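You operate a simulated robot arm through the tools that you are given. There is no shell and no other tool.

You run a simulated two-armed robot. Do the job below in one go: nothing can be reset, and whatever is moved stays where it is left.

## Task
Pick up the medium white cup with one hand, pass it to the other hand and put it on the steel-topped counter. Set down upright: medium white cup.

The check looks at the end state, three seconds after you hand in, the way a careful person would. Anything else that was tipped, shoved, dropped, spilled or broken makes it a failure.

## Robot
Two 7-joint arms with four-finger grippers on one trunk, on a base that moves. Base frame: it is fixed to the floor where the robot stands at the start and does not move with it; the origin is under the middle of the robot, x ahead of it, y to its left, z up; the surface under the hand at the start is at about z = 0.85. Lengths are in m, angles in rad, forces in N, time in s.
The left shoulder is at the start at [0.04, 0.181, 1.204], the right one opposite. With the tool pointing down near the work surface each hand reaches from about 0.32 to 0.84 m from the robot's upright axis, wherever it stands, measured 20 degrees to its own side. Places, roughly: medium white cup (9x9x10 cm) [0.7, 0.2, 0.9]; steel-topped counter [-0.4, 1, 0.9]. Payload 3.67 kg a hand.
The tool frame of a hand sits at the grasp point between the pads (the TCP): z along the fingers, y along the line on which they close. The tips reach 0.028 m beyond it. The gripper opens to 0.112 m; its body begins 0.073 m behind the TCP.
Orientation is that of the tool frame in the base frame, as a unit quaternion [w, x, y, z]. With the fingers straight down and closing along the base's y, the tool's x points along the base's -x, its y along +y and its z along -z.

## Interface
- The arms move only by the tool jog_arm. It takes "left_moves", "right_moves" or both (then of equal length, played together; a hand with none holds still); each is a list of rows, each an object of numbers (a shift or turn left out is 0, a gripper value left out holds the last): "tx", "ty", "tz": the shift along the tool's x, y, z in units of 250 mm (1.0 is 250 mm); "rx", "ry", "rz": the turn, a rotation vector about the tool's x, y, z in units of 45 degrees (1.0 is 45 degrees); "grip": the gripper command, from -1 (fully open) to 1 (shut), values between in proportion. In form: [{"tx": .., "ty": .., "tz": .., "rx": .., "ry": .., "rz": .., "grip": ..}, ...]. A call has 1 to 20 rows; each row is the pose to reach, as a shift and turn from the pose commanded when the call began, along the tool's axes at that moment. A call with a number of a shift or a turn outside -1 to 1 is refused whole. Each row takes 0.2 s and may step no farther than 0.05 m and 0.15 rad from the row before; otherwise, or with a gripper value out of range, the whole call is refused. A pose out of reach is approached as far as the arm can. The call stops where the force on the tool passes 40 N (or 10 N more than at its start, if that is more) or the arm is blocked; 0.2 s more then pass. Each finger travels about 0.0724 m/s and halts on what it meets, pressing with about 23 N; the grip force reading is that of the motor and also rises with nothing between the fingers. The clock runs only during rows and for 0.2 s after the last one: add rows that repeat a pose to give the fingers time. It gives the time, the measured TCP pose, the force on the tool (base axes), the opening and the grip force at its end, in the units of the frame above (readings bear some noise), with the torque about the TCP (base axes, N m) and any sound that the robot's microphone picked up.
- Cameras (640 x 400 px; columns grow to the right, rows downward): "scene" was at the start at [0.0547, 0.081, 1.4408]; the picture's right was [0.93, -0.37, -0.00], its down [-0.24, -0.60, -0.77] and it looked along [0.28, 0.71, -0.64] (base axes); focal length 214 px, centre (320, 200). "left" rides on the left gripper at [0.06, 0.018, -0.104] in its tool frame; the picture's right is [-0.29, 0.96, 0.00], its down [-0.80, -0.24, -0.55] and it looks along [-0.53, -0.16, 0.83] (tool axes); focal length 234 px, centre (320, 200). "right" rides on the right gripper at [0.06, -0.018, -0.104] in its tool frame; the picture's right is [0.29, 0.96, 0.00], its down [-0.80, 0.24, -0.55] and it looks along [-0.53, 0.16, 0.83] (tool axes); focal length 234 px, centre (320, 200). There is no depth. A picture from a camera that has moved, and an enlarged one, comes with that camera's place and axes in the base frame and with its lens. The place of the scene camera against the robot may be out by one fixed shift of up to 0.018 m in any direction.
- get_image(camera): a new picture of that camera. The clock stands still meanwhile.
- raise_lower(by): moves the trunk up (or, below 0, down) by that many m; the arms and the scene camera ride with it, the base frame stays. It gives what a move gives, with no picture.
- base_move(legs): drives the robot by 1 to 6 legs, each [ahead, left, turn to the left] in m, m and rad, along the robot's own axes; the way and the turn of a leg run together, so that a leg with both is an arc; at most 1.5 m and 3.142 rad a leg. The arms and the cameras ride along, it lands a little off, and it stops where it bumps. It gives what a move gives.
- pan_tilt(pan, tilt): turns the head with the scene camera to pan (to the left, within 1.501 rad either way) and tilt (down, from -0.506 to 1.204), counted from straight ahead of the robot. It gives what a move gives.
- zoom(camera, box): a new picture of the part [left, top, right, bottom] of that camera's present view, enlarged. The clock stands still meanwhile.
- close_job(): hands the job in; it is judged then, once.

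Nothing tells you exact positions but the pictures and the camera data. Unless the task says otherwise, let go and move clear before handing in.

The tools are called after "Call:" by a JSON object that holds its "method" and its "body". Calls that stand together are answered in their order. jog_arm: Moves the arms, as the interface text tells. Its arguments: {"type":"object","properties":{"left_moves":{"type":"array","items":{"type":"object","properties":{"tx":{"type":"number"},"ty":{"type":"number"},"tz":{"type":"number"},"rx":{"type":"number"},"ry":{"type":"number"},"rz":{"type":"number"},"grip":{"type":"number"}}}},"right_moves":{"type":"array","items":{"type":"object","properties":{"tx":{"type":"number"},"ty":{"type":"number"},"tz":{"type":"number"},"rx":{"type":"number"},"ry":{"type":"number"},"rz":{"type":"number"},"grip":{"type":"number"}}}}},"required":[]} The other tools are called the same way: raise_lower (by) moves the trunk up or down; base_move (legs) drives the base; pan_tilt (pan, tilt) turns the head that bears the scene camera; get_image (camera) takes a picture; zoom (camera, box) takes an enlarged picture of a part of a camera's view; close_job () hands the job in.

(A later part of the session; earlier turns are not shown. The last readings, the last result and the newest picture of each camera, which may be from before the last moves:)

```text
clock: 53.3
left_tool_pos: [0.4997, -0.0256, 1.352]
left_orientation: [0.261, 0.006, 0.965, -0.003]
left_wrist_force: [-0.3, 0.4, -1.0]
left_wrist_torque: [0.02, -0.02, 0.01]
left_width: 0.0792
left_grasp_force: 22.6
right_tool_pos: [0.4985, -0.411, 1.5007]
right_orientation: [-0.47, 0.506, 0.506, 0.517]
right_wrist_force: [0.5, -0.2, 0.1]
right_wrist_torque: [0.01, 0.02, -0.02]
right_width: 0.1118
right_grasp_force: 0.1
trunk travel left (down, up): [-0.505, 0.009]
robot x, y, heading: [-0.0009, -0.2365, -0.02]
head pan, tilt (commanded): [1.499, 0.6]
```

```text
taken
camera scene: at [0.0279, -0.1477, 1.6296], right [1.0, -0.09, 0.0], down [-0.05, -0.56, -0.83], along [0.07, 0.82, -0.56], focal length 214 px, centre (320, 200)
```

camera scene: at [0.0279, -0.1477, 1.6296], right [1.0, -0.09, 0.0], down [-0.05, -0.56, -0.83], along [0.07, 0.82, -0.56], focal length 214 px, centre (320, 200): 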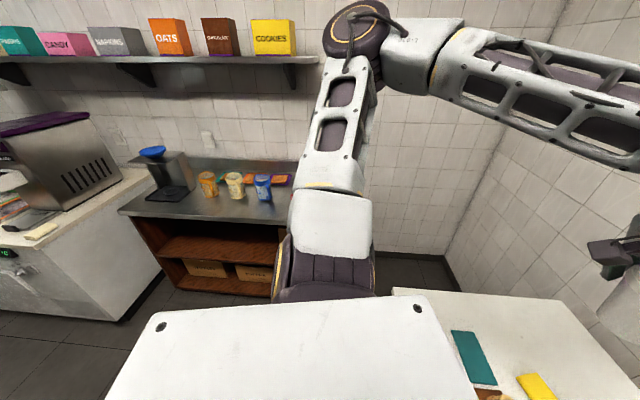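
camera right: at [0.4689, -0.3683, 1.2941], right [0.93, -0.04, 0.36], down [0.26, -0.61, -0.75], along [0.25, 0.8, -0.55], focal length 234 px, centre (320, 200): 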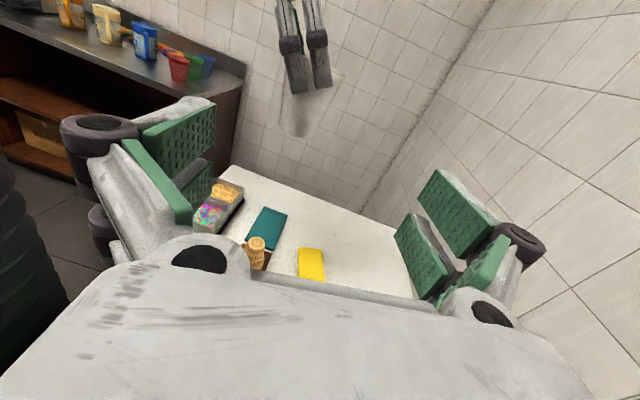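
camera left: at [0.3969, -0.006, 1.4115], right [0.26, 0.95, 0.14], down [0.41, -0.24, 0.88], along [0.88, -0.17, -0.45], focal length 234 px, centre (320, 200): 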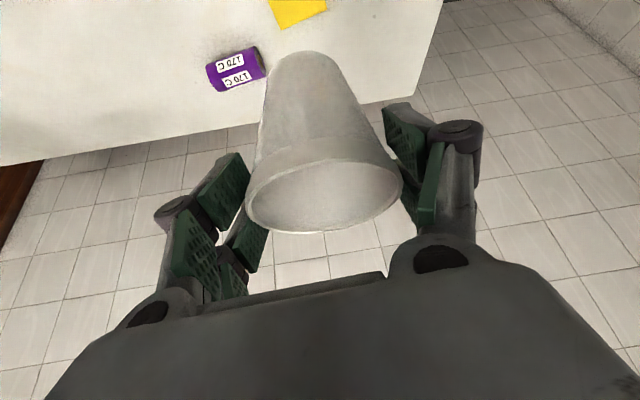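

The dispenser is unharmed, and behind the robot is open floor; the steel counter lies ahead-left with free space along its front strip. I'll back away from the table by 0.45 m before attempting the hand-over.

Call:
{"method": "base_move", "body": {"legs": [[-0.45, 0, 0]]}}

Call:
{"method": "pan_tilt", "body": {"pan": 0.1, "tilt": 0.6}}

Call:
{"method": "get_image", "body": {"camera": "scene"}}

Call:
{"method": "get_image", "body": {"camera": "left"}}

```text
clock: 56.1
left_tool_pos: [0.0516, -0.0192, 1.3508]
left_orientation: [0.26, 0.006, 0.966, -0.003]
left_wrist_force: [-0.2, -0.6, -0.5]
left_wrist_torque: [-0.01, 0.01, 0.02]
left_width: 0.0796
left_grasp_force: 22.9
right_tool_pos: [0.0514, -0.4045, 1.5011]
right_orientation: [-0.471, 0.506, 0.506, 0.516]
right_wrist_force: [-0.4, 0.1, -0.6]
right_wrist_torque: [0.01, 0.02, -0.01]
right_width: 0.1124
right_grasp_force: 0.0
trunk travel left (down, up): [-0.505, 0.009]
robot x, y, heading: [-0.4532, -0.2306, -0.015]
head pan, tilt (commanded): [1.499, 0.6]
```

```text
clock: 57.6
left_tool_pos: [0.0491, -0.0193, 1.3525]
left_orientation: [0.26, 0.007, 0.965, -0.003]
left_wrist_force: [0.4, 0.0, -0.1]
left_wrist_torque: [-0.01, -0.02, 0.0]
left_width: 0.0798
left_grasp_force: 22.9
right_tool_pos: [0.0494, -0.4046, 1.5008]
right_orientation: [-0.47, 0.506, 0.506, 0.517]
right_wrist_force: [0.7, 0.2, 1.3]
right_wrist_torque: [-0.02, 0.02, 0.06]
right_width: 0.1122
right_grasp_force: 0.0
trunk travel left (down, up): [-0.505, 0.009]
robot x, y, heading: [-0.4561, -0.2301, -0.015]
head pan, tilt (commanded): [0.099, 0.6]
```

```text
taken
camera scene: at [-0.3413, -0.2215, 1.6296], right [0.08, -1.0, 0.0], down [-0.56, -0.05, -0.82], along [0.82, 0.07, -0.57], focal length 214 px, centre (320, 200)
```

scene: 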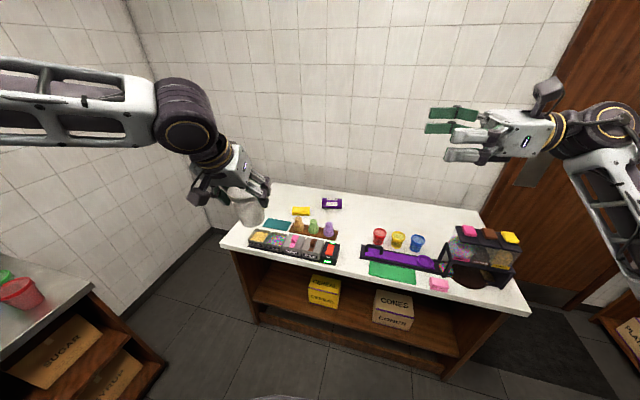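

```text
taken
camera left: at [-0.0527, 0.0003, 1.4116], right [0.26, 0.95, 0.14], down [0.41, -0.24, 0.88], along [0.88, -0.17, -0.45], focal length 234 px, centre (320, 200)
```

left: 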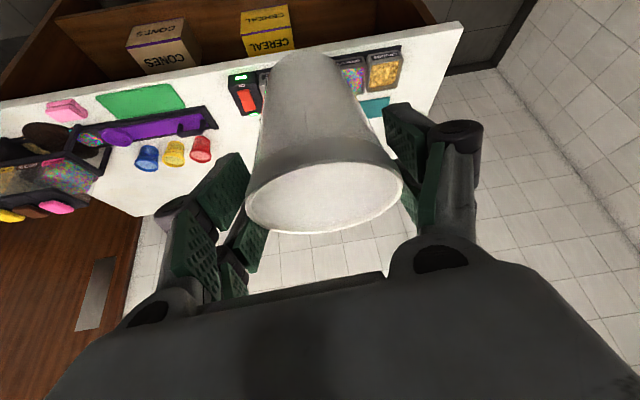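

Everything on the table is intact and the robot stands in free space. I'll now bring the right hand down beside the cup (about 22 cm to its right), straightening its orientation slightly.

Call:
{"method": "jog_arm", "body": {"right_moves": [{"tx": -0.126, "ty": -0.006, "tz": 0.106, "rx": 0.007, "ry": 0.005, "rz": 0.01}, {"tx": -0.252, "ty": -0.011, "tz": 0.212, "rx": 0.013, "ry": 0.011, "rz": 0.02}, {"tx": -0.378, "ty": -0.017, "tz": 0.318, "rx": 0.02, "ry": 0.016, "rz": 0.03}, {"tx": -0.503, "ty": -0.023, "tz": 0.425, "rx": 0.026, "ry": 0.021, "rz": 0.04}, {"tx": -0.629, "ty": -0.028, "tz": 0.531, "rx": 0.033, "ry": 0.026, "rz": 0.05}, {"tx": -0.755, "ty": -0.034, "tz": 0.637, "rx": 0.0395, "ry": 0.0316, "rz": 0.059}, {"tx": -0.755, "ty": -0.034, "tz": 0.637, "rx": 0.0395, "ry": 0.0316, "rz": 0.059}]}}

Call:
{"method": "get_image", "body": {"camera": "scene"}}

Call:
{"method": "get_image", "body": {"camera": "right"}}

```text
clock: 59.2
left_tool_pos: [0.0498, -0.0195, 1.3516]
left_orientation: [0.261, 0.006, 0.965, -0.002]
left_wrist_force: [0.9, -0.9, -0.2]
left_wrist_torque: [0.0, 0.0, 0.01]
left_width: 0.0796
left_grasp_force: 23.1
right_tool_pos: [0.0576, -0.2508, 1.3084]
right_orientation: [-0.497, 0.503, 0.497, 0.503]
right_wrist_force: [0.1, -0.9, -0.5]
right_wrist_torque: [-0.01, -0.05, -0.05]
right_width: 0.112
right_grasp_force: 0.1
trunk travel left (down, up): [-0.505, 0.009]
robot x, y, heading: [-0.452, -0.2326, -0.014]
head pan, tilt (commanded): [0.099, 0.6]
```

```text
taken
camera scene: at [-0.3412, -0.2219, 1.6297], right [0.08, -1.0, 0.0], down [-0.56, -0.05, -0.83], along [0.82, 0.07, -0.56], focal length 214 px, centre (320, 200)
```

scene: 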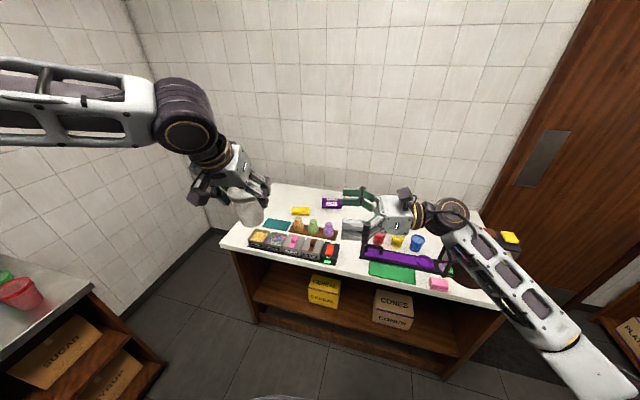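

```text
taken
camera right: at [0.0377, -0.3541, 1.3678], right [0.96, -0.01, 0.29], down [0.23, -0.56, -0.8], along [0.17, 0.83, -0.53], focal length 234 px, centre (320, 200)
```

right: 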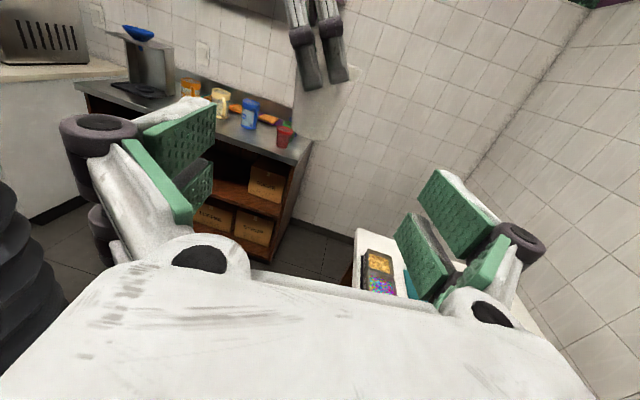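

The right hand is beside the cup at the right height. I'll zoom in the right camera to verify the cup's position and tilt relative to this hand.

Call:
{"method": "zoom", "body": {"camera": "right", "box": [250, 0, 410, 160]}}

Call:
{"method": "zoom", "body": {"camera": "scene", "box": [160, 130, 480, 290]}}

```text
2.50 times, centred on (330, 80) of right
camera zoom: at [0.0377, -0.3541, 1.3678], right [0.96, -0.01, 0.29], down [0.23, -0.56, -0.8], along [0.17, 0.83, -0.53], focal length 585 px, centre (295, 500)
```

zoom: 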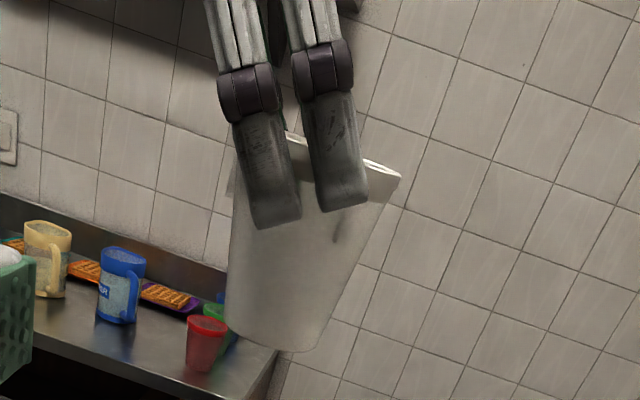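

```text
2.00 times, centred on (320, 210) of scene
camera zoom: at [-0.3412, -0.2219, 1.6297], right [0.08, -1.0, 0.0], down [-0.56, -0.05, -0.83], along [0.82, 0.07, -0.56], focal length 429 px, centre (320, 180)
```

zoom: 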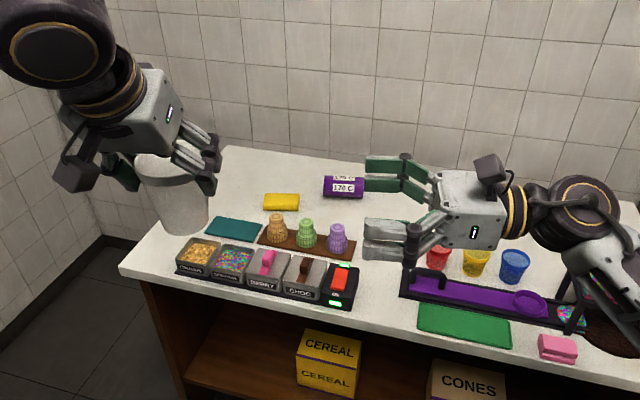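

The cup is upright and centred on the right hand's approach line. I'll advance the right hand to where its tips are just short of the cup and check clearances.

Call:
{"method": "jog_arm", "body": {"right_moves": [{"tz": 0.12}, {"tz": 0.24}, {"tz": 0.36}, {"tz": 0.48}, {"tz": 0.48}]}}

Call:
{"method": "get_image", "body": {"camera": "right"}}

Call:
{"method": "get_image", "body": {"camera": "left"}}

Call:
{"method": "zoom", "body": {"camera": "scene", "box": [160, 130, 420, 290]}}

```text
clock: 60.4
left_tool_pos: [0.0499, -0.0182, 1.3529]
left_orientation: [0.26, 0.007, 0.966, -0.003]
left_wrist_force: [-1.0, -0.1, -0.1]
left_wrist_torque: [0.05, -0.02, 0.0]
left_width: 0.0796
left_grasp_force: 22.5
right_tool_pos: [0.0592, -0.1323, 1.3091]
right_orientation: [-0.496, 0.503, 0.497, 0.504]
right_wrist_force: [-0.3, -0.6, -0.1]
right_wrist_torque: [0.02, 0.0, -0.01]
right_width: 0.1121
right_grasp_force: 0.1
trunk travel left (down, up): [-0.505, 0.009]
robot x, y, heading: [-0.451, -0.2296, -0.017]
head pan, tilt (commanded): [0.099, 0.6]
```

```text
taken
camera right: at [0.0401, -0.2353, 1.3679], right [0.96, -0.01, 0.29], down [0.23, -0.56, -0.8], along [0.17, 0.83, -0.53], focal length 234 px, centre (320, 200)
```

right: 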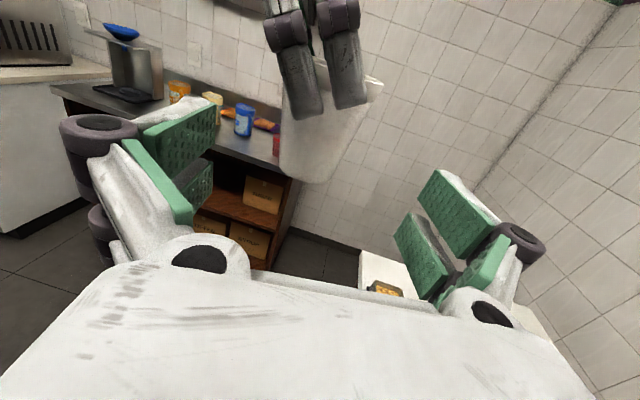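

```text
taken
camera left: at [-0.0526, -0.0001, 1.4117], right [0.26, 0.95, 0.14], down [0.41, -0.24, 0.88], along [0.88, -0.17, -0.45], focal length 234 px, centre (320, 200)
```

left: 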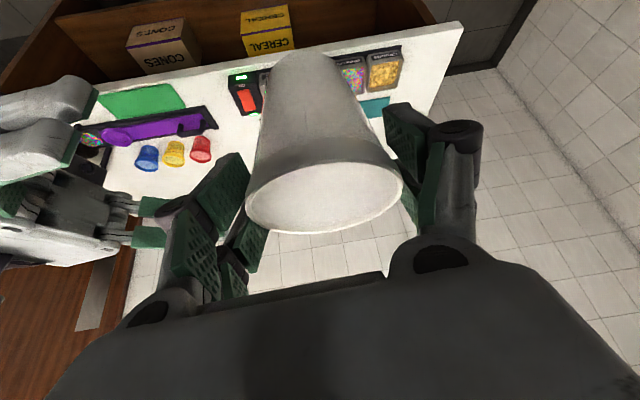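

```text
2.46 times, centred on (290, 210) of scene
camera zoom: at [-0.3411, -0.222, 1.6296], right [0.08, -1.0, 0.0], down [-0.56, -0.05, -0.82], along [0.82, 0.07, -0.57], focal length 528 px, centre (394, 175)
```

zoom: 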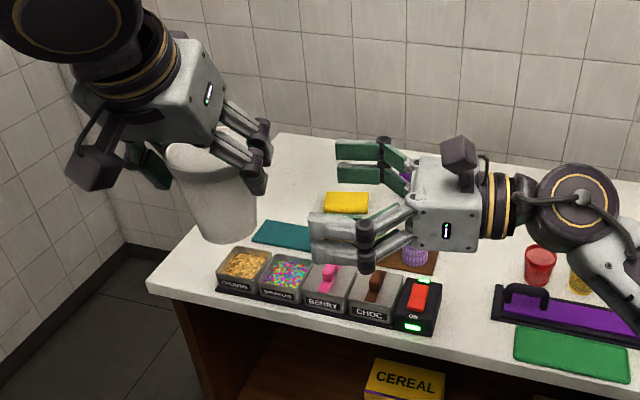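

Clearances look good: the right fingers will pass to either side of the cup, with the palm stopping short of the left fingers. Advancing the last 10 cm slowly.

Call:
{"method": "jog_arm", "body": {"right_moves": [{"tz": 0.08}, {"tz": 0.16}, {"tz": 0.24}, {"tz": 0.32}, {"tz": 0.38}, {"tz": 0.411}, {"tz": 0.411}]}}

Call:
{"method": "get_image", "body": {"camera": "right"}}

Call:
{"method": "get_image", "body": {"camera": "left"}}

Call:
{"method": "zoom", "body": {"camera": "scene", "box": [160, 130, 420, 290]}}

```text
clock: 62.0
left_tool_pos: [0.0506, -0.0185, 1.352]
left_orientation: [0.261, 0.006, 0.965, -0.002]
left_wrist_force: [-0.1, 0.5, -0.5]
left_wrist_torque: [-0.01, -0.01, 0.0]
left_width: 0.08
left_grasp_force: 22.8
right_tool_pos: [0.0598, -0.0275, 1.3077]
right_orientation: [-0.496, 0.504, 0.497, 0.504]
right_wrist_force: [0.3, -0.1, 0.9]
right_wrist_torque: [-0.04, 0.0, 0.0]
right_width: 0.112
right_grasp_force: 0.1
trunk travel left (down, up): [-0.505, 0.009]
robot x, y, heading: [-0.4547, -0.2358, -0.013]
head pan, tilt (commanded): [0.099, 0.6]
```

```text
taken
camera right: at [0.0409, -0.1305, 1.3671], right [0.96, -0.01, 0.29], down [0.23, -0.56, -0.8], along [0.17, 0.83, -0.53], focal length 234 px, centre (320, 200)
```

right: 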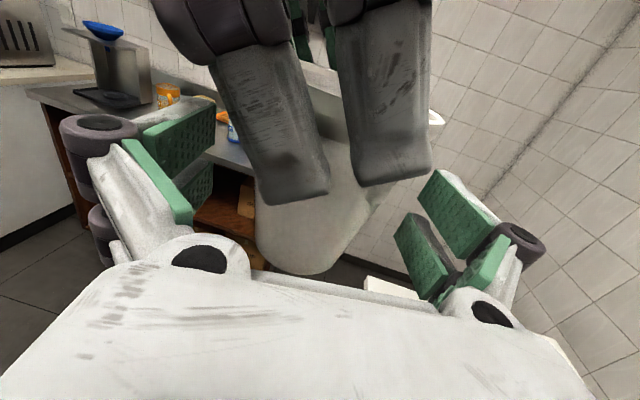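

```text
taken
camera left: at [-0.0523, 0.0005, 1.4115], right [0.26, 0.95, 0.14], down [0.41, -0.24, 0.88], along [0.88, -0.17, -0.45], focal length 234 px, centre (320, 200)
```

left: 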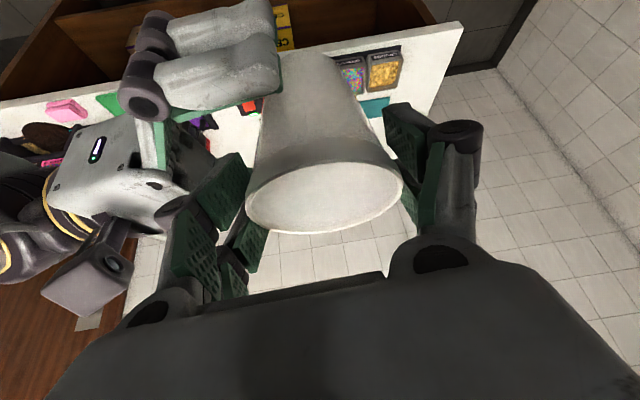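

```text
2.46 times, centred on (290, 210) of scene
camera zoom: at [-0.3409, -0.2213, 1.6296], right [0.08, -1.0, 0.0], down [-0.56, -0.05, -0.82], along [0.82, 0.07, -0.57], focal length 528 px, centre (394, 175)
```

zoom: 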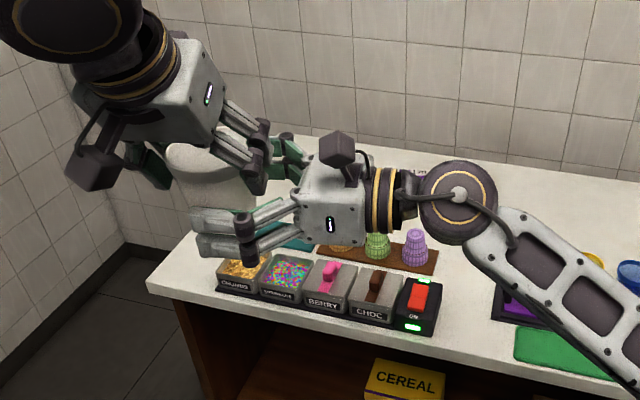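

The right fingers are now either side of the cup with about 3 cm between palm and the left fingers. I'll advance 12 mm more for a fuller grip, then close the right gripper.

Call:
{"method": "jog_arm", "body": {"right_moves": [{"tz": 0.024}, {"tz": 0.048}, {"tz": 0.048}]}}

Call:
{"method": "jog_arm", "body": {"right_moves": [{"grip": -0.6}, {"grip": -0.2}, {"grip": 0.2}, {"grip": 0.6}, {"grip": 1.0}, {"grip": 1.0}, {"grip": 1.0}]}}

Call:
{"method": "get_image", "body": {"camera": "right"}}

Call:
{"method": "get_image", "body": {"camera": "left"}}

Call:
{"method": "zoom", "body": {"camera": "scene", "box": [160, 130, 420, 290]}}

```text
clock: 62.8
left_tool_pos: [0.0491, -0.0188, 1.352]
left_orientation: [0.26, 0.006, 0.966, -0.002]
left_wrist_force: [0.5, -0.2, -0.3]
left_wrist_torque: [0.01, 0.0, 0.04]
left_width: 0.0796
left_grasp_force: 22.9
right_tool_pos: [0.06, -0.0153, 1.3081]
right_orientation: [-0.497, 0.503, 0.497, 0.503]
right_wrist_force: [0.2, 0.2, -0.7]
right_wrist_torque: [-0.03, 0.03, 0.0]
right_width: 0.1123
right_grasp_force: 0.1
trunk travel left (down, up): [-0.505, 0.009]
robot x, y, heading: [-0.4523, -0.2305, -0.014]
head pan, tilt (commanded): [0.099, 0.6]
```

```text
clock: 64.4
left_tool_pos: [0.0513, -0.0187, 1.3529]
left_orientation: [0.262, 0.006, 0.965, -0.002]
left_wrist_force: [19.0, 11.7, -0.5]
left_wrist_torque: [0.05, -0.34, -0.25]
left_width: 0.0798
left_grasp_force: 22.8
right_tool_pos: [0.0592, -0.0152, 1.3074]
right_orientation: [-0.496, 0.503, 0.498, 0.504]
right_wrist_force: [-19.4, -13.2, -0.1]
right_wrist_torque: [0.47, -0.5, 0.3]
right_width: 0.076
right_grasp_force: 23.3
trunk travel left (down, up): [-0.505, 0.009]
robot x, y, heading: [-0.4538, -0.2289, -0.014]
head pan, tilt (commanded): [0.099, 0.6]
```

```text
taken
camera right: at [0.0398, -0.119, 1.3666], right [0.96, -0.01, 0.29], down [0.23, -0.56, -0.8], along [0.17, 0.83, -0.53], focal length 234 px, centre (320, 200)
```

right: 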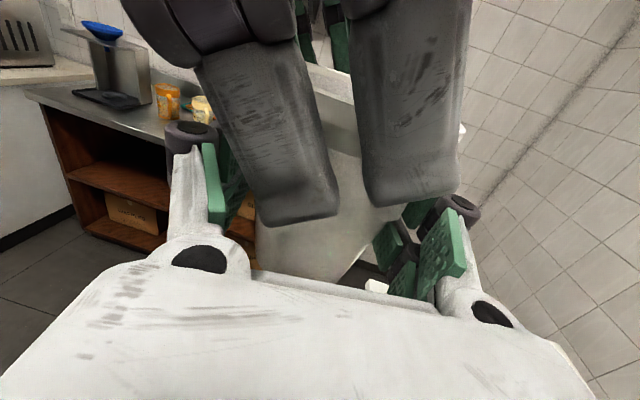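

```text
taken
camera left: at [-0.052, 0.0008, 1.4118], right [0.26, 0.95, 0.14], down [0.41, -0.24, 0.88], along [0.88, -0.17, -0.45], focal length 234 px, centre (320, 200)
```

left: 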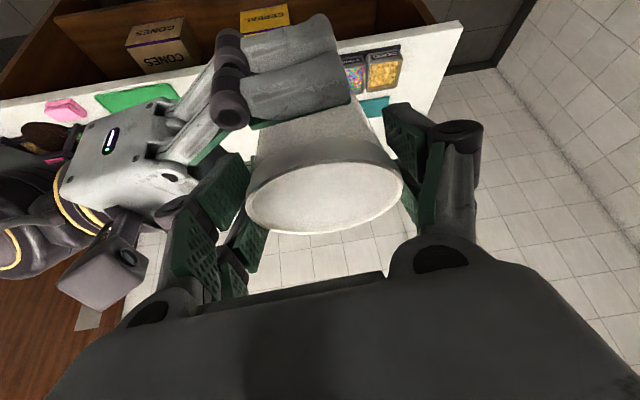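

```text
2.46 times, centred on (290, 210) of scene
camera zoom: at [-0.341, -0.2214, 1.6296], right [0.08, -1.0, 0.0], down [-0.56, -0.05, -0.82], along [0.82, 0.07, -0.57], focal length 528 px, centre (394, 175)
```

zoom: 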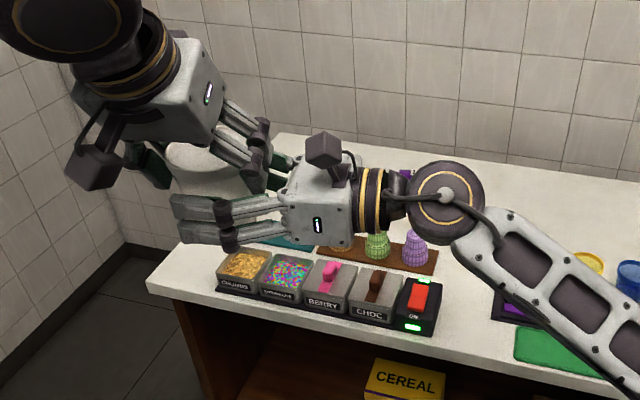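

Both hands now hold the cup (right width 0.076, 23 N), with some push between them (about 19 N in x, 12 N in y). I'll ease the right hand a couple of millimetres to relax that before the left lets go.

Call:
{"method": "jog_arm", "body": {"right_moves": [{"ty": -0.004, "tz": -0.003}, {"ty": -0.008, "tz": -0.006}, {"ty": -0.008, "tz": -0.006}]}}

```text
clock: 65.2
left_tool_pos: [0.0496, -0.0191, 1.3522]
left_orientation: [0.261, 0.008, 0.965, -0.004]
left_wrist_force: [6.7, -3.1, 3.3]
left_wrist_torque: [-0.08, -0.04, -0.03]
left_width: 0.0794
left_grasp_force: 22.8
right_tool_pos: [0.059, -0.0165, 1.3076]
right_orientation: [-0.496, 0.504, 0.497, 0.503]
right_wrist_force: [-9.0, 3.5, -4.9]
right_wrist_torque: [-0.11, -0.36, 0.0]
right_width: 0.0755
right_grasp_force: 23.0
trunk travel left (down, up): [-0.505, 0.009]
robot x, y, heading: [-0.4521, -0.2334, -0.014]
head pan, tilt (commanded): [0.099, 0.6]
```

Call:
{"method": "jog_arm", "body": {"right_moves": [{"ty": -0.004, "tz": 0.001, "tx": -0.001}, {"ty": -0.004, "tz": 0.001, "tx": -0.001}]}}

Call:
{"method": "get_image", "body": {"camera": "left"}}

```text
clock: 65.8
left_tool_pos: [0.0504, -0.0199, 1.3522]
left_orientation: [0.261, 0.006, 0.965, -0.003]
left_wrist_force: [-3.9, -11.4, 6.7]
left_wrist_torque: [-0.17, -0.18, -0.2]
left_width: 0.0798
left_grasp_force: 22.4
right_tool_pos: [0.0583, -0.018, 1.3065]
right_orientation: [-0.496, 0.504, 0.496, 0.504]
right_wrist_force: [3.4, 11.3, -7.5]
right_wrist_torque: [-0.4, 0.31, 0.12]
right_width: 0.0756
right_grasp_force: 23.3
trunk travel left (down, up): [-0.505, 0.009]
robot x, y, heading: [-0.4551, -0.2291, -0.009]
head pan, tilt (commanded): [0.099, 0.6]
```

```text
taken
camera left: at [-0.053, -0.0002, 1.4116], right [0.26, 0.95, 0.14], down [0.41, -0.24, 0.88], along [0.87, -0.17, -0.45], focal length 234 px, centre (320, 200)
```

left: 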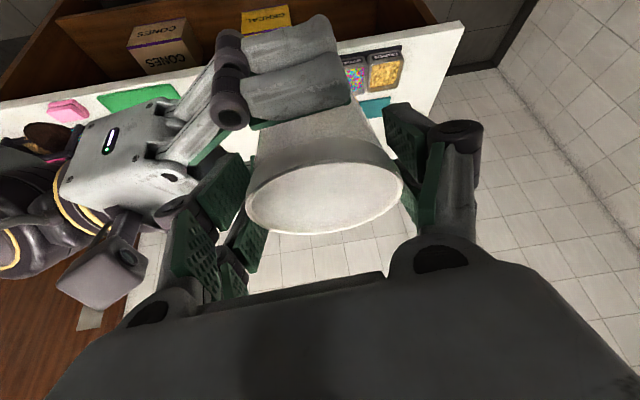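

Call:
{"method": "jog_arm", "body": {"right_moves": [{"tz": 0.0035, "tx": -0.003}, {"tz": 0.0035, "tx": -0.003}]}}

```text
clock: 66.4
left_tool_pos: [0.0503, -0.0197, 1.352]
left_orientation: [0.26, 0.008, 0.966, -0.003]
left_wrist_force: [-9.4, -10.5, 5.4]
left_wrist_torque: [-0.14, -0.23, -0.25]
left_width: 0.08
left_grasp_force: 23.0
right_tool_pos: [0.0577, -0.0167, 1.3065]
right_orientation: [-0.495, 0.504, 0.497, 0.504]
right_wrist_force: [9.5, 10.3, -5.6]
right_wrist_torque: [-0.29, 0.57, 0.15]
right_width: 0.0755
right_grasp_force: 23.0
trunk travel left (down, up): [-0.505, 0.009]
robot x, y, heading: [-0.4507, -0.232, -0.016]
head pan, tilt (commanded): [0.099, 0.6]
```

The residual push is modest. Now I open the left gripper only partly (to about 0.093 m) so its fingers clear the rim without touching the right palm.

Call:
{"method": "jog_arm", "body": {"left_moves": [{"grip": -0.4}, {"grip": -0.5}, {"grip": -0.58}, {"grip": -0.66}, {"grip": -0.66}, {"grip": -0.66}]}}

Call:
{"method": "get_image", "body": {"camera": "left"}}

Call:
{"method": "get_image", "body": {"camera": "right"}}

Call:
{"method": "zoom", "body": {"camera": "scene", "box": [160, 130, 420, 290]}}

```text
clock: 67.8
left_tool_pos: [0.0512, -0.0191, 1.3512]
left_orientation: [0.261, 0.006, 0.965, -0.002]
left_wrist_force: [0.6, -0.5, -0.5]
left_wrist_torque: [-0.01, 0.01, -0.01]
left_width: 0.0929
left_grasp_force: 0.0
right_tool_pos: [0.058, -0.0153, 1.3073]
right_orientation: [-0.496, 0.504, 0.496, 0.504]
right_wrist_force: [0.8, -0.5, -0.2]
right_wrist_torque: [-0.02, -0.01, 0.01]
right_width: 0.0761
right_grasp_force: 23.0
trunk travel left (down, up): [-0.505, 0.009]
robot x, y, heading: [-0.4492, -0.233, -0.018]
head pan, tilt (commanded): [0.099, 0.6]
```

```text
taken
camera left: at [-0.0525, 0.0004, 1.4116], right [0.26, 0.95, 0.14], down [0.41, -0.24, 0.88], along [0.88, -0.17, -0.45], focal length 234 px, centre (320, 200)
```

left: 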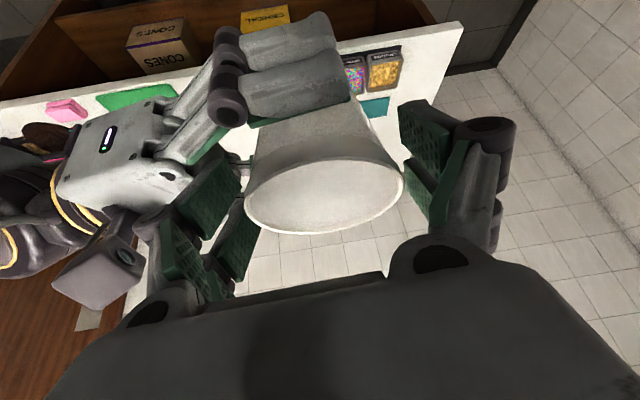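

```text
taken
camera right: at [0.0378, -0.1196, 1.3661], right [0.96, -0.01, 0.29], down [0.23, -0.56, -0.8], along [0.17, 0.83, -0.53], focal length 234 px, centre (320, 200)
```

right: 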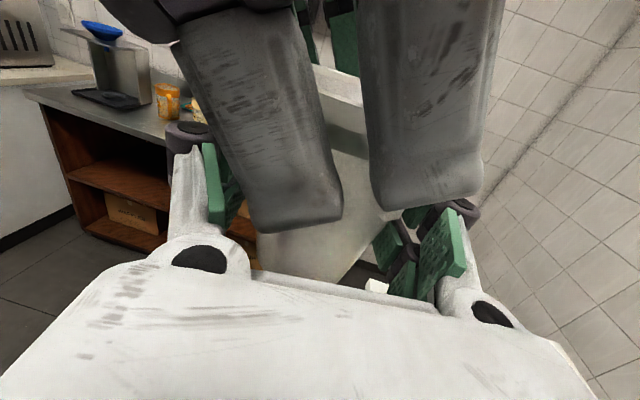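

```text
2.46 times, centred on (290, 210) of scene
camera zoom: at [-0.341, -0.2215, 1.6296], right [0.08, -1.0, 0.0], down [-0.56, -0.05, -0.82], along [0.82, 0.07, -0.57], focal length 528 px, centre (394, 175)
```

zoom: 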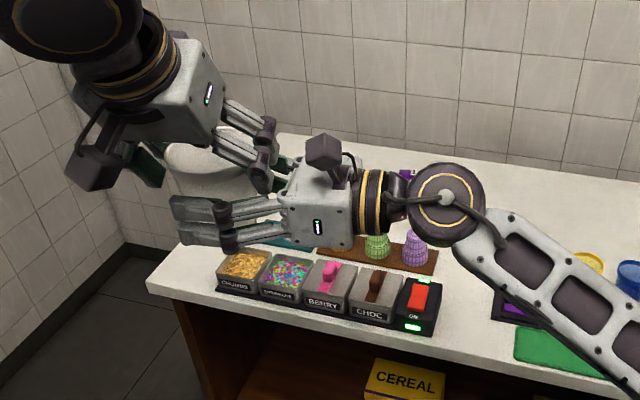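

The right hand alone now holds the cup (left force zero, right grip 23 N). I'll withdraw the left hand back along its finger axis, then away to the left.

Call:
{"method": "jog_arm", "body": {"left_moves": [{"tz": -0.05}, {"tz": -0.12}, {"tz": -0.2}, {"tz": -0.3}, {"tz": -0.4}, {"tz": -0.44, "ty": 0.12}, {"tz": -0.44, "ty": 0.28}, {"tz": -0.44, "ty": 0.44}, {"tz": -0.44, "ty": 0.6}, {"tz": -0.44, "ty": 0.6}]}}

Call:
{"method": "get_image", "body": {"camera": "right"}}

Call:
{"method": "get_image", "body": {"camera": "scene"}}

```text
clock: 70.0
left_tool_pos: [-0.0028, 0.1302, 1.4466]
left_orientation: [0.261, 0.006, 0.965, -0.002]
left_wrist_force: [0.9, -0.7, 0.0]
left_wrist_torque: [0.0, -0.01, 0.01]
left_width: 0.0929
left_grasp_force: 0.2
right_tool_pos: [0.0583, -0.0166, 1.3067]
right_orientation: [-0.496, 0.503, 0.497, 0.504]
right_wrist_force: [0.5, -0.3, -0.6]
right_wrist_torque: [-0.01, -0.04, -0.02]
right_width: 0.0755
right_grasp_force: 22.8
trunk travel left (down, up): [-0.505, 0.009]
robot x, y, heading: [-0.4534, -0.2315, -0.016]
head pan, tilt (commanded): [0.099, 0.6]
```

```text
taken
camera right: at [0.038, -0.12, 1.3662], right [0.96, -0.01, 0.29], down [0.23, -0.56, -0.8], along [0.17, 0.83, -0.53], focal length 234 px, centre (320, 200)
```

right: 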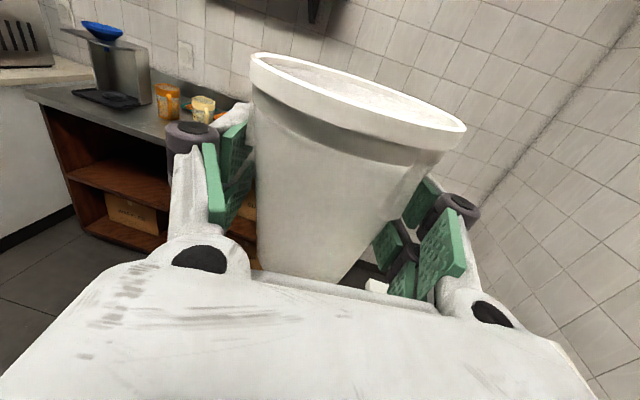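

```text
taken
camera scene: at [-0.3407, -0.222, 1.6296], right [0.08, -1.0, 0.0], down [-0.56, -0.05, -0.82], along [0.82, 0.07, -0.57], focal length 214 px, centre (320, 200)
```

scene: 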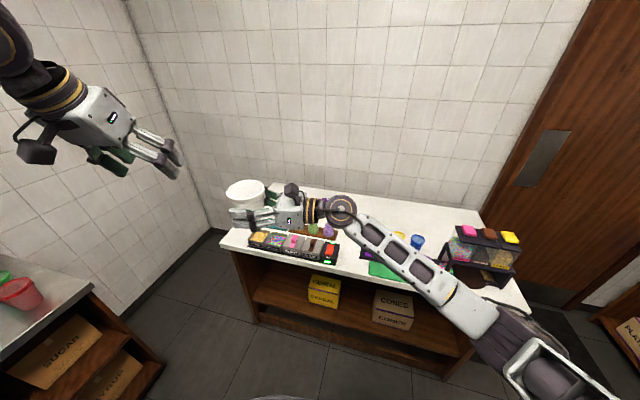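

The hand-over worked: the right hand holds the cup upright and the left hand is clear. Next I swing the right hand's pointing direction from left toward forward (45° now), keeping the cup upright and bringing it toward the robot's middle.

Call:
{"method": "jog_arm", "body": {"right_moves": [{"rx": -0.08, "ty": 0.02, "tz": -0.05}, {"rx": -0.2, "ty": 0.045, "tz": -0.13}, {"rx": -0.33, "ty": 0.07, "tz": -0.21}, {"rx": -0.46, "ty": 0.095, "tz": -0.3}, {"rx": -0.6, "ty": 0.12, "tz": -0.39}, {"rx": -0.74, "ty": 0.15, "tz": -0.48}, {"rx": -0.87, "ty": 0.175, "tz": -0.56}, {"rx": -0.96, "ty": 0.19, "tz": -0.62}, {"rx": -1.0, "ty": 0.2, "tz": -0.64}, {"rx": -1.0, "ty": 0.2, "tz": -0.64}]}}

Call:
{"method": "get_image", "body": {"camera": "right"}}

Call:
{"method": "get_image", "body": {"camera": "scene"}}

```text
clock: 72.2
left_tool_pos: [-0.0034, 0.1307, 1.4466]
left_orientation: [0.261, 0.006, 0.965, -0.002]
left_wrist_force: [-0.3, 0.4, 0.5]
left_wrist_torque: [-0.03, 0.0, 0.0]
left_width: 0.093
left_grasp_force: 0.0
right_tool_pos: [0.1057, -0.1773, 1.3074]
right_orientation: [-0.265, 0.655, 0.266, 0.655]
right_wrist_force: [-0.6, 0.4, 0.8]
right_wrist_torque: [0.03, 0.01, 0.02]
right_width: 0.0756
right_grasp_force: 23.2
trunk travel left (down, up): [-0.505, 0.009]
robot x, y, heading: [-0.4512, -0.2322, -0.015]
head pan, tilt (commanded): [0.099, 0.6]
```

```text
taken
camera right: at [0.0185, -0.2359, 1.3659], right [0.67, -0.69, 0.29], down [-0.23, -0.56, -0.8], along [0.71, 0.46, -0.53], focal length 234 px, centre (320, 200)
```

right: 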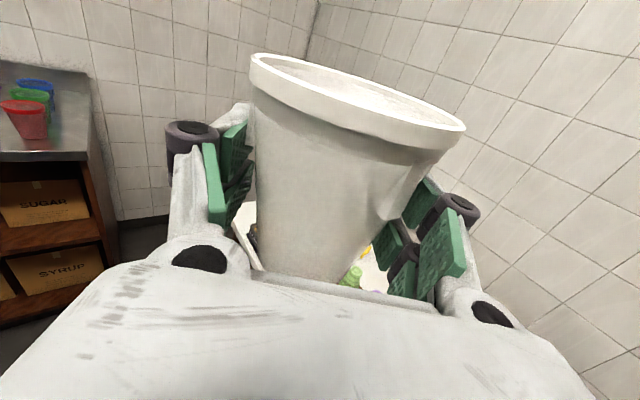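

```text
taken
camera scene: at [-0.3409, -0.2214, 1.6296], right [0.08, -1.0, 0.0], down [-0.56, -0.05, -0.82], along [0.82, 0.07, -0.57], focal length 214 px, centre (320, 200)
```

scene: 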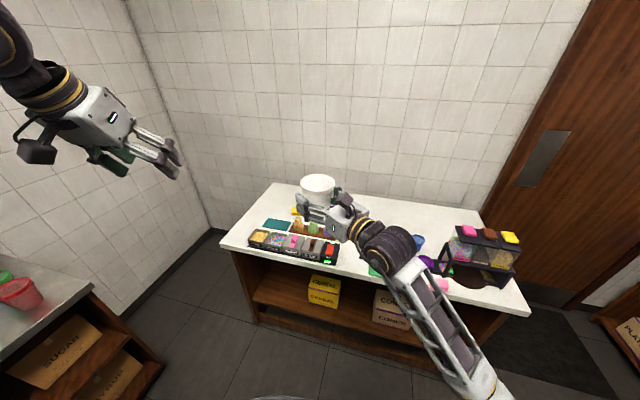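

The cup rides securely. I'll rotate the right hand another 30° so it points nearly straight ahead of the robot.

Call:
{"method": "jog_arm", "body": {"right_moves": [{"rx": -0.06, "ty": 0.04, "tz": -0.016}, {"rx": -0.17, "ty": 0.11, "tz": -0.044}, {"rx": -0.29, "ty": 0.19, "tz": -0.077}, {"rx": -0.41, "ty": 0.27, "tz": -0.108}, {"rx": -0.52, "ty": 0.345, "tz": -0.138}, {"rx": -0.62, "ty": 0.41, "tz": -0.164}, {"rx": -0.67, "ty": 0.441, "tz": -0.177}, {"rx": -0.67, "ty": 0.441, "tz": -0.177}]}}

Call:
{"method": "get_image", "body": {"camera": "right"}}

Call:
{"method": "get_image", "body": {"camera": "scene"}}

```text
clock: 73.4
left_tool_pos: [-0.0028, 0.1282, 1.4469]
left_orientation: [0.261, 0.007, 0.965, -0.002]
left_wrist_force: [-0.4, -0.2, 0.2]
left_wrist_torque: [0.03, -0.01, 0.03]
left_width: 0.0926
left_grasp_force: 0.1
right_tool_pos: [0.143, -0.311, 1.237]
right_orientation: [-0.063, 0.702, 0.228, 0.672]
right_wrist_force: [0.0, 0.1, 0.2]
right_wrist_torque: [-0.01, -0.02, 0.06]
right_width: 0.0755
right_grasp_force: 23.0
right hand out of reach, approached as far as the arm can: row 4, 5
trunk travel left (down, up): [-0.505, 0.009]
robot x, y, heading: [-0.4513, -0.233, -0.016]
head pan, tilt (commanded): [0.099, 0.6]
stopped in row 5 (right hand): the arm was blocked; the commanded pose is now the measured one
```

```text
taken
camera right: at [0.0413, -0.3218, 1.2993], right [0.39, -0.78, 0.49], down [-0.4, -0.62, -0.67], along [0.83, 0.06, -0.56], focal length 234 px, centre (320, 200)
```

right: 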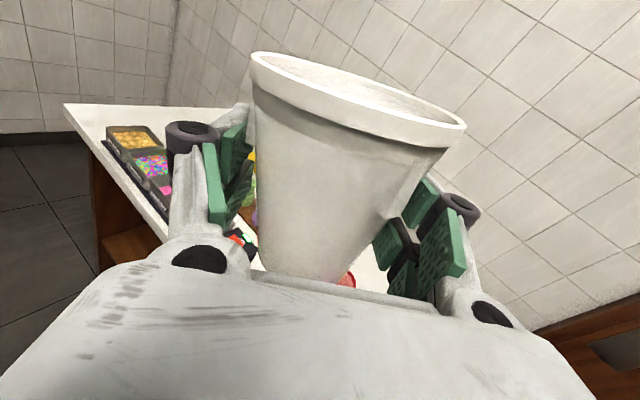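

```text
taken
camera scene: at [-0.3401, -0.2234, 1.6296], right [0.08, -1.0, 0.0], down [-0.56, -0.05, -0.82], along [0.82, 0.07, -0.57], focal length 214 px, centre (320, 200)
```

scene: 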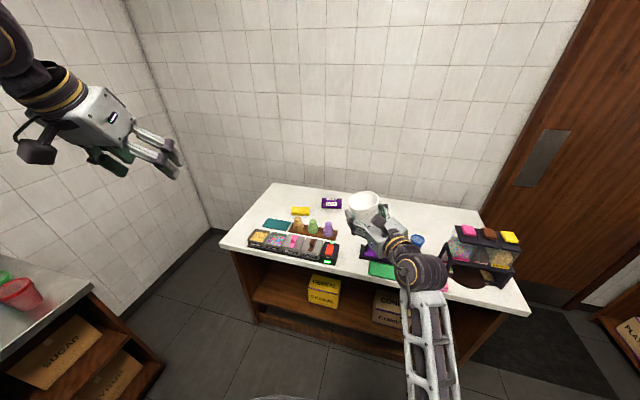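

The right wrist reached a limit and the (empty) cup tilted slightly in the air, still firmly gripped. I'll go back to the previous pose, where it was upright, and use that pointing direction instead.

Call:
{"method": "jog_arm", "body": {"right_moves": [{"tx": 0.067, "ty": -0.079, "tz": 0.008, "rx": 0.0745, "ry": 0.027, "rz": 0.0425}, {"tx": 0.134, "ty": -0.158, "tz": 0.017, "rx": 0.149, "ry": 0.054, "rz": 0.085}, {"tx": 0.2, "ty": -0.237, "tz": 0.025, "rx": 0.2235, "ry": 0.081, "rz": 0.1275}, {"tx": 0.267, "ty": -0.315, "tz": 0.033, "rx": 0.298, "ry": 0.108, "rz": 0.17}, {"tx": 0.334, "ty": -0.394, "tz": 0.042, "rx": 0.3725, "ry": 0.135, "rz": 0.2125}, {"tx": 0.401, "ty": -0.473, "tz": 0.05, "rx": 0.447, "ry": 0.1625, "rz": 0.255}, {"tx": 0.401, "ty": -0.473, "tz": 0.05, "rx": 0.447, "ry": 0.1625, "rz": 0.255}]}}

Call:
{"method": "get_image", "body": {"camera": "right"}}

Call:
{"method": "get_image", "body": {"camera": "scene"}}

```text
clock: 75.0
left_tool_pos: [-0.0037, 0.1312, 1.4459]
left_orientation: [0.261, 0.006, 0.965, -0.002]
left_wrist_force: [-0.5, 0.4, 0.4]
left_wrist_torque: [-0.03, 0.02, 0.0]
left_width: 0.093
left_grasp_force: 0.1
right_tool_pos: [0.1041, -0.1754, 1.3079]
right_orientation: [-0.267, 0.655, 0.266, 0.655]
right_wrist_force: [0.6, -0.6, -0.2]
right_wrist_torque: [-0.01, -0.03, -0.01]
right_width: 0.0755
right_grasp_force: 23.3
trunk travel left (down, up): [-0.505, 0.009]
robot x, y, heading: [-0.456, -0.2322, -0.021]
head pan, tilt (commanded): [0.099, 0.6]
```

```text
taken
camera right: at [0.0174, -0.2356, 1.3675], right [0.67, -0.69, 0.29], down [-0.23, -0.56, -0.8], along [0.71, 0.47, -0.53], focal length 234 px, centre (320, 200)
```

right: 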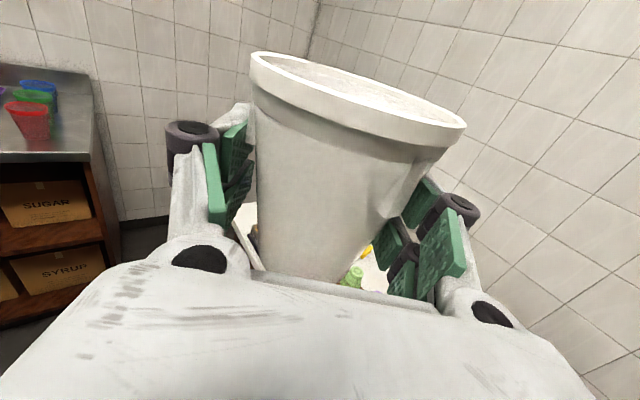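

```text
taken
camera scene: at [-0.3412, -0.2215, 1.6296], right [0.08, -1.0, 0.0], down [-0.56, -0.05, -0.82], along [0.82, 0.07, -0.57], focal length 214 px, centre (320, 200)
```

scene: 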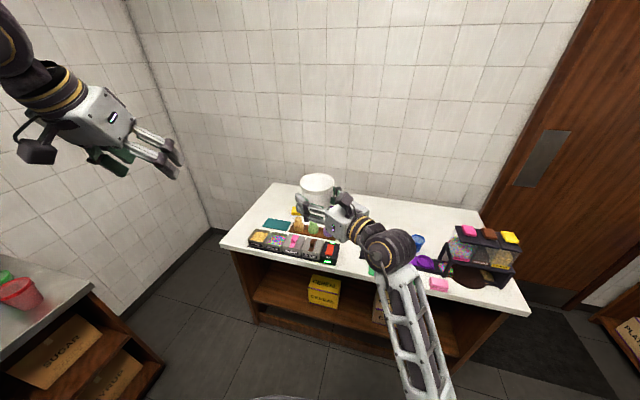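

The cup is upright again in the same grip. I'll keep this right-arm posture and lower with the trunk later, so first I look at the left arm, which must be tucked away from the counter.

Call:
{"method": "jog_arm", "body": {"left_moves": [{"tx": 0.06, "tz": -0.13}, {"tx": 0.13, "tz": -0.26}, {"tx": 0.19, "tz": -0.39}, {"tx": 0.26, "tz": -0.52}, {"tx": 0.32, "tz": -0.646}, {"tx": 0.32, "tz": -0.646}]}}

Call:
{"method": "pan_tilt", "body": {"pan": 1.2, "tilt": 0.35}}

Call:
{"method": "get_image", "body": {"camera": "scene"}}

```text
clock: 76.4
left_tool_pos: [-0.1527, 0.1318, 1.5456]
left_orientation: [0.26, 0.006, 0.966, -0.002]
left_wrist_force: [1.1, 0.3, 0.4]
left_wrist_torque: [0.02, 0.05, 0.01]
left_width: 0.0927
left_grasp_force: 0.0
right_tool_pos: [0.1054, -0.1769, 1.3081]
right_orientation: [-0.267, 0.655, 0.267, 0.655]
right_wrist_force: [-0.4, 0.2, -0.1]
right_wrist_torque: [0.02, 0.0, 0.0]
right_width: 0.0754
right_grasp_force: 23.1
trunk travel left (down, up): [-0.505, 0.009]
robot x, y, heading: [-0.4523, -0.2319, -0.016]
head pan, tilt (commanded): [0.099, 0.6]
```

```text
clock: 77.7
left_tool_pos: [-0.1547, 0.1322, 1.5448]
left_orientation: [0.261, 0.007, 0.965, -0.002]
left_wrist_force: [-0.4, 0.9, -0.2]
left_wrist_torque: [0.01, 0.0, -0.01]
left_width: 0.093
left_grasp_force: 0.2
right_tool_pos: [0.1049, -0.1747, 1.3081]
right_orientation: [-0.267, 0.655, 0.266, 0.655]
right_wrist_force: [0.8, -0.2, 0.0]
right_wrist_torque: [0.02, -0.02, -0.04]
right_width: 0.0756
right_grasp_force: 22.9
trunk travel left (down, up): [-0.505, 0.009]
robot x, y, heading: [-0.453, -0.2308, -0.018]
head pan, tilt (commanded): [1.201, 0.351]
```

```text
taken
camera scene: at [-0.3939, -0.1424, 1.6524], right [0.93, -0.38, 0.0], down [-0.13, -0.32, -0.94], along [0.35, 0.87, -0.34], focal length 214 px, centre (320, 200)
```

scene: 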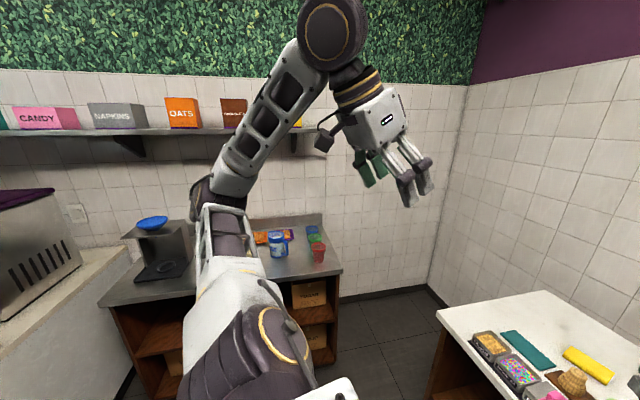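

The left elbow now points sideways, clear of where the counter will be. I'll raise the left hand a bit more, then turn the base 61° to the left toward the counter.

Call:
{"method": "jog_arm", "body": {"left_moves": [{"tx": -0.02, "tz": -0.13}, {"tx": -0.04, "tz": -0.26}, {"tx": -0.06, "tz": -0.4}, {"tx": -0.08, "tz": -0.53}, {"tx": -0.092, "tz": -0.64}, {"tx": -0.092, "tz": -0.64}]}}

Call:
{"method": "base_move", "body": {"legs": [[0, 0, 1.065]]}}

Call:
{"method": "pan_tilt", "body": {"pan": 0.2, "tilt": 0.6}}

Call:
{"method": "get_image", "body": {"camera": "scene"}}

Call:
{"method": "get_image", "body": {"camera": "right"}}

```text
clock: 79.1
left_tool_pos: [-0.2134, 0.1327, 1.695]
left_orientation: [0.261, 0.007, 0.965, -0.003]
left_wrist_force: [0.1, 0.1, -0.2]
left_wrist_torque: [-0.04, -0.02, -0.01]
left_width: 0.0929
left_grasp_force: 0.1
right_tool_pos: [0.1055, -0.1773, 1.3092]
right_orientation: [-0.267, 0.655, 0.266, 0.655]
right_wrist_force: [0.0, 0.1, 0.2]
right_wrist_torque: [0.02, 0.01, 0.0]
right_width: 0.0755
right_grasp_force: 23.1
trunk travel left (down, up): [-0.505, 0.009]
robot x, y, heading: [-0.4564, -0.2295, -0.017]
head pan, tilt (commanded): [1.201, 0.351]
```

```text
clock: 82.6
left_tool_pos: [-0.6675, 0.1465, 1.6958]
left_orientation: [0.224, -0.499, 0.826, 0.134]
left_wrist_force: [0.0, -0.1, -1.1]
left_wrist_torque: [-0.01, -0.01, -0.01]
left_width: 0.0931
left_grasp_force: 0.0
right_tool_pos: [-0.2489, 0.2906, 1.3087]
right_orientation: [0.57, -0.419, -0.569, -0.419]
right_wrist_force: [-0.2, 0.1, 0.1]
right_wrist_torque: [0.0, 0.02, -0.03]
right_width: 0.0754
right_grasp_force: 22.7
trunk travel left (down, up): [-0.505, 0.009]
robot x, y, heading: [-0.4514, -0.2313, 1.085]
head pan, tilt (commanded): [1.201, 0.351]
```

```text
clock: 83.9
left_tool_pos: [-0.6679, 0.1454, 1.6953]
left_orientation: [0.223, -0.5, 0.826, 0.134]
left_wrist_force: [-0.8, 0.3, 0.4]
left_wrist_torque: [-0.01, -0.01, 0.0]
left_width: 0.093
left_grasp_force: 0.0
right_tool_pos: [-0.2476, 0.2911, 1.3085]
right_orientation: [-0.57, 0.419, 0.57, 0.419]
right_wrist_force: [-0.7, 0.0, 0.5]
right_wrist_torque: [0.01, -0.01, 0.01]
right_width: 0.0755
right_grasp_force: 22.4
trunk travel left (down, up): [-0.505, 0.009]
robot x, y, heading: [-0.4556, -0.2306, 1.086]
head pan, tilt (commanded): [0.201, 0.6]
```

```text
taken
camera scene: at [-0.4155, -0.1258, 1.6296], right [0.96, -0.28, 0.0], down [-0.16, -0.54, -0.83], along [0.23, 0.79, -0.56], focal length 214 px, centre (320, 200)
```

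scene: 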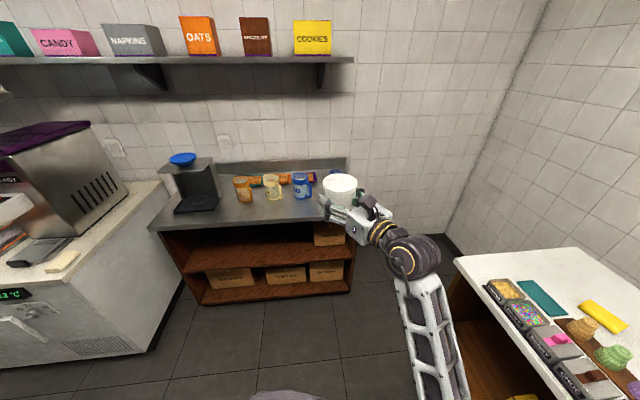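

```text
taken
camera right: at [-0.2345, 0.1863, 1.3674], right [0.91, 0.29, 0.29], down [0.39, -0.46, -0.8], along [-0.1, 0.84, -0.53], focal length 234 px, centre (320, 200)
```

right: 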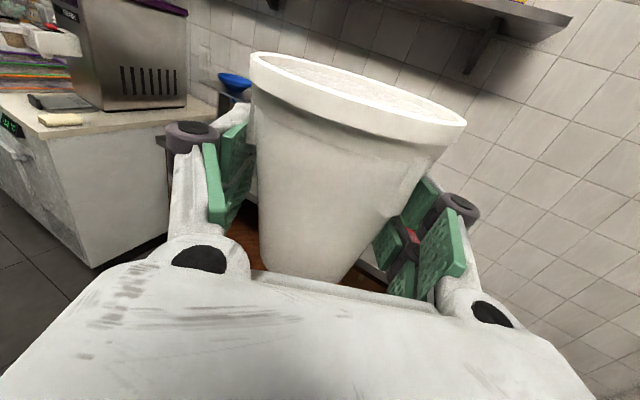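

The robot faces the counter with the cup held out ahead. I'll zoom in on the counter to map the free space.

Call:
{"method": "zoom", "body": {"camera": "scene", "box": [140, 140, 360, 260]}}

```text
2.91 times, centred on (250, 200) of scene
camera zoom: at [-0.4155, -0.1258, 1.6296], right [0.96, -0.28, 0.0], down [-0.16, -0.54, -0.83], along [0.23, 0.79, -0.56], focal length 624 px, centre (524, 200)
```

zoom: 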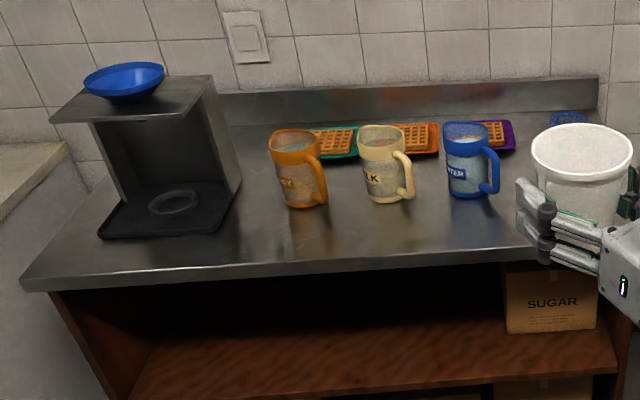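

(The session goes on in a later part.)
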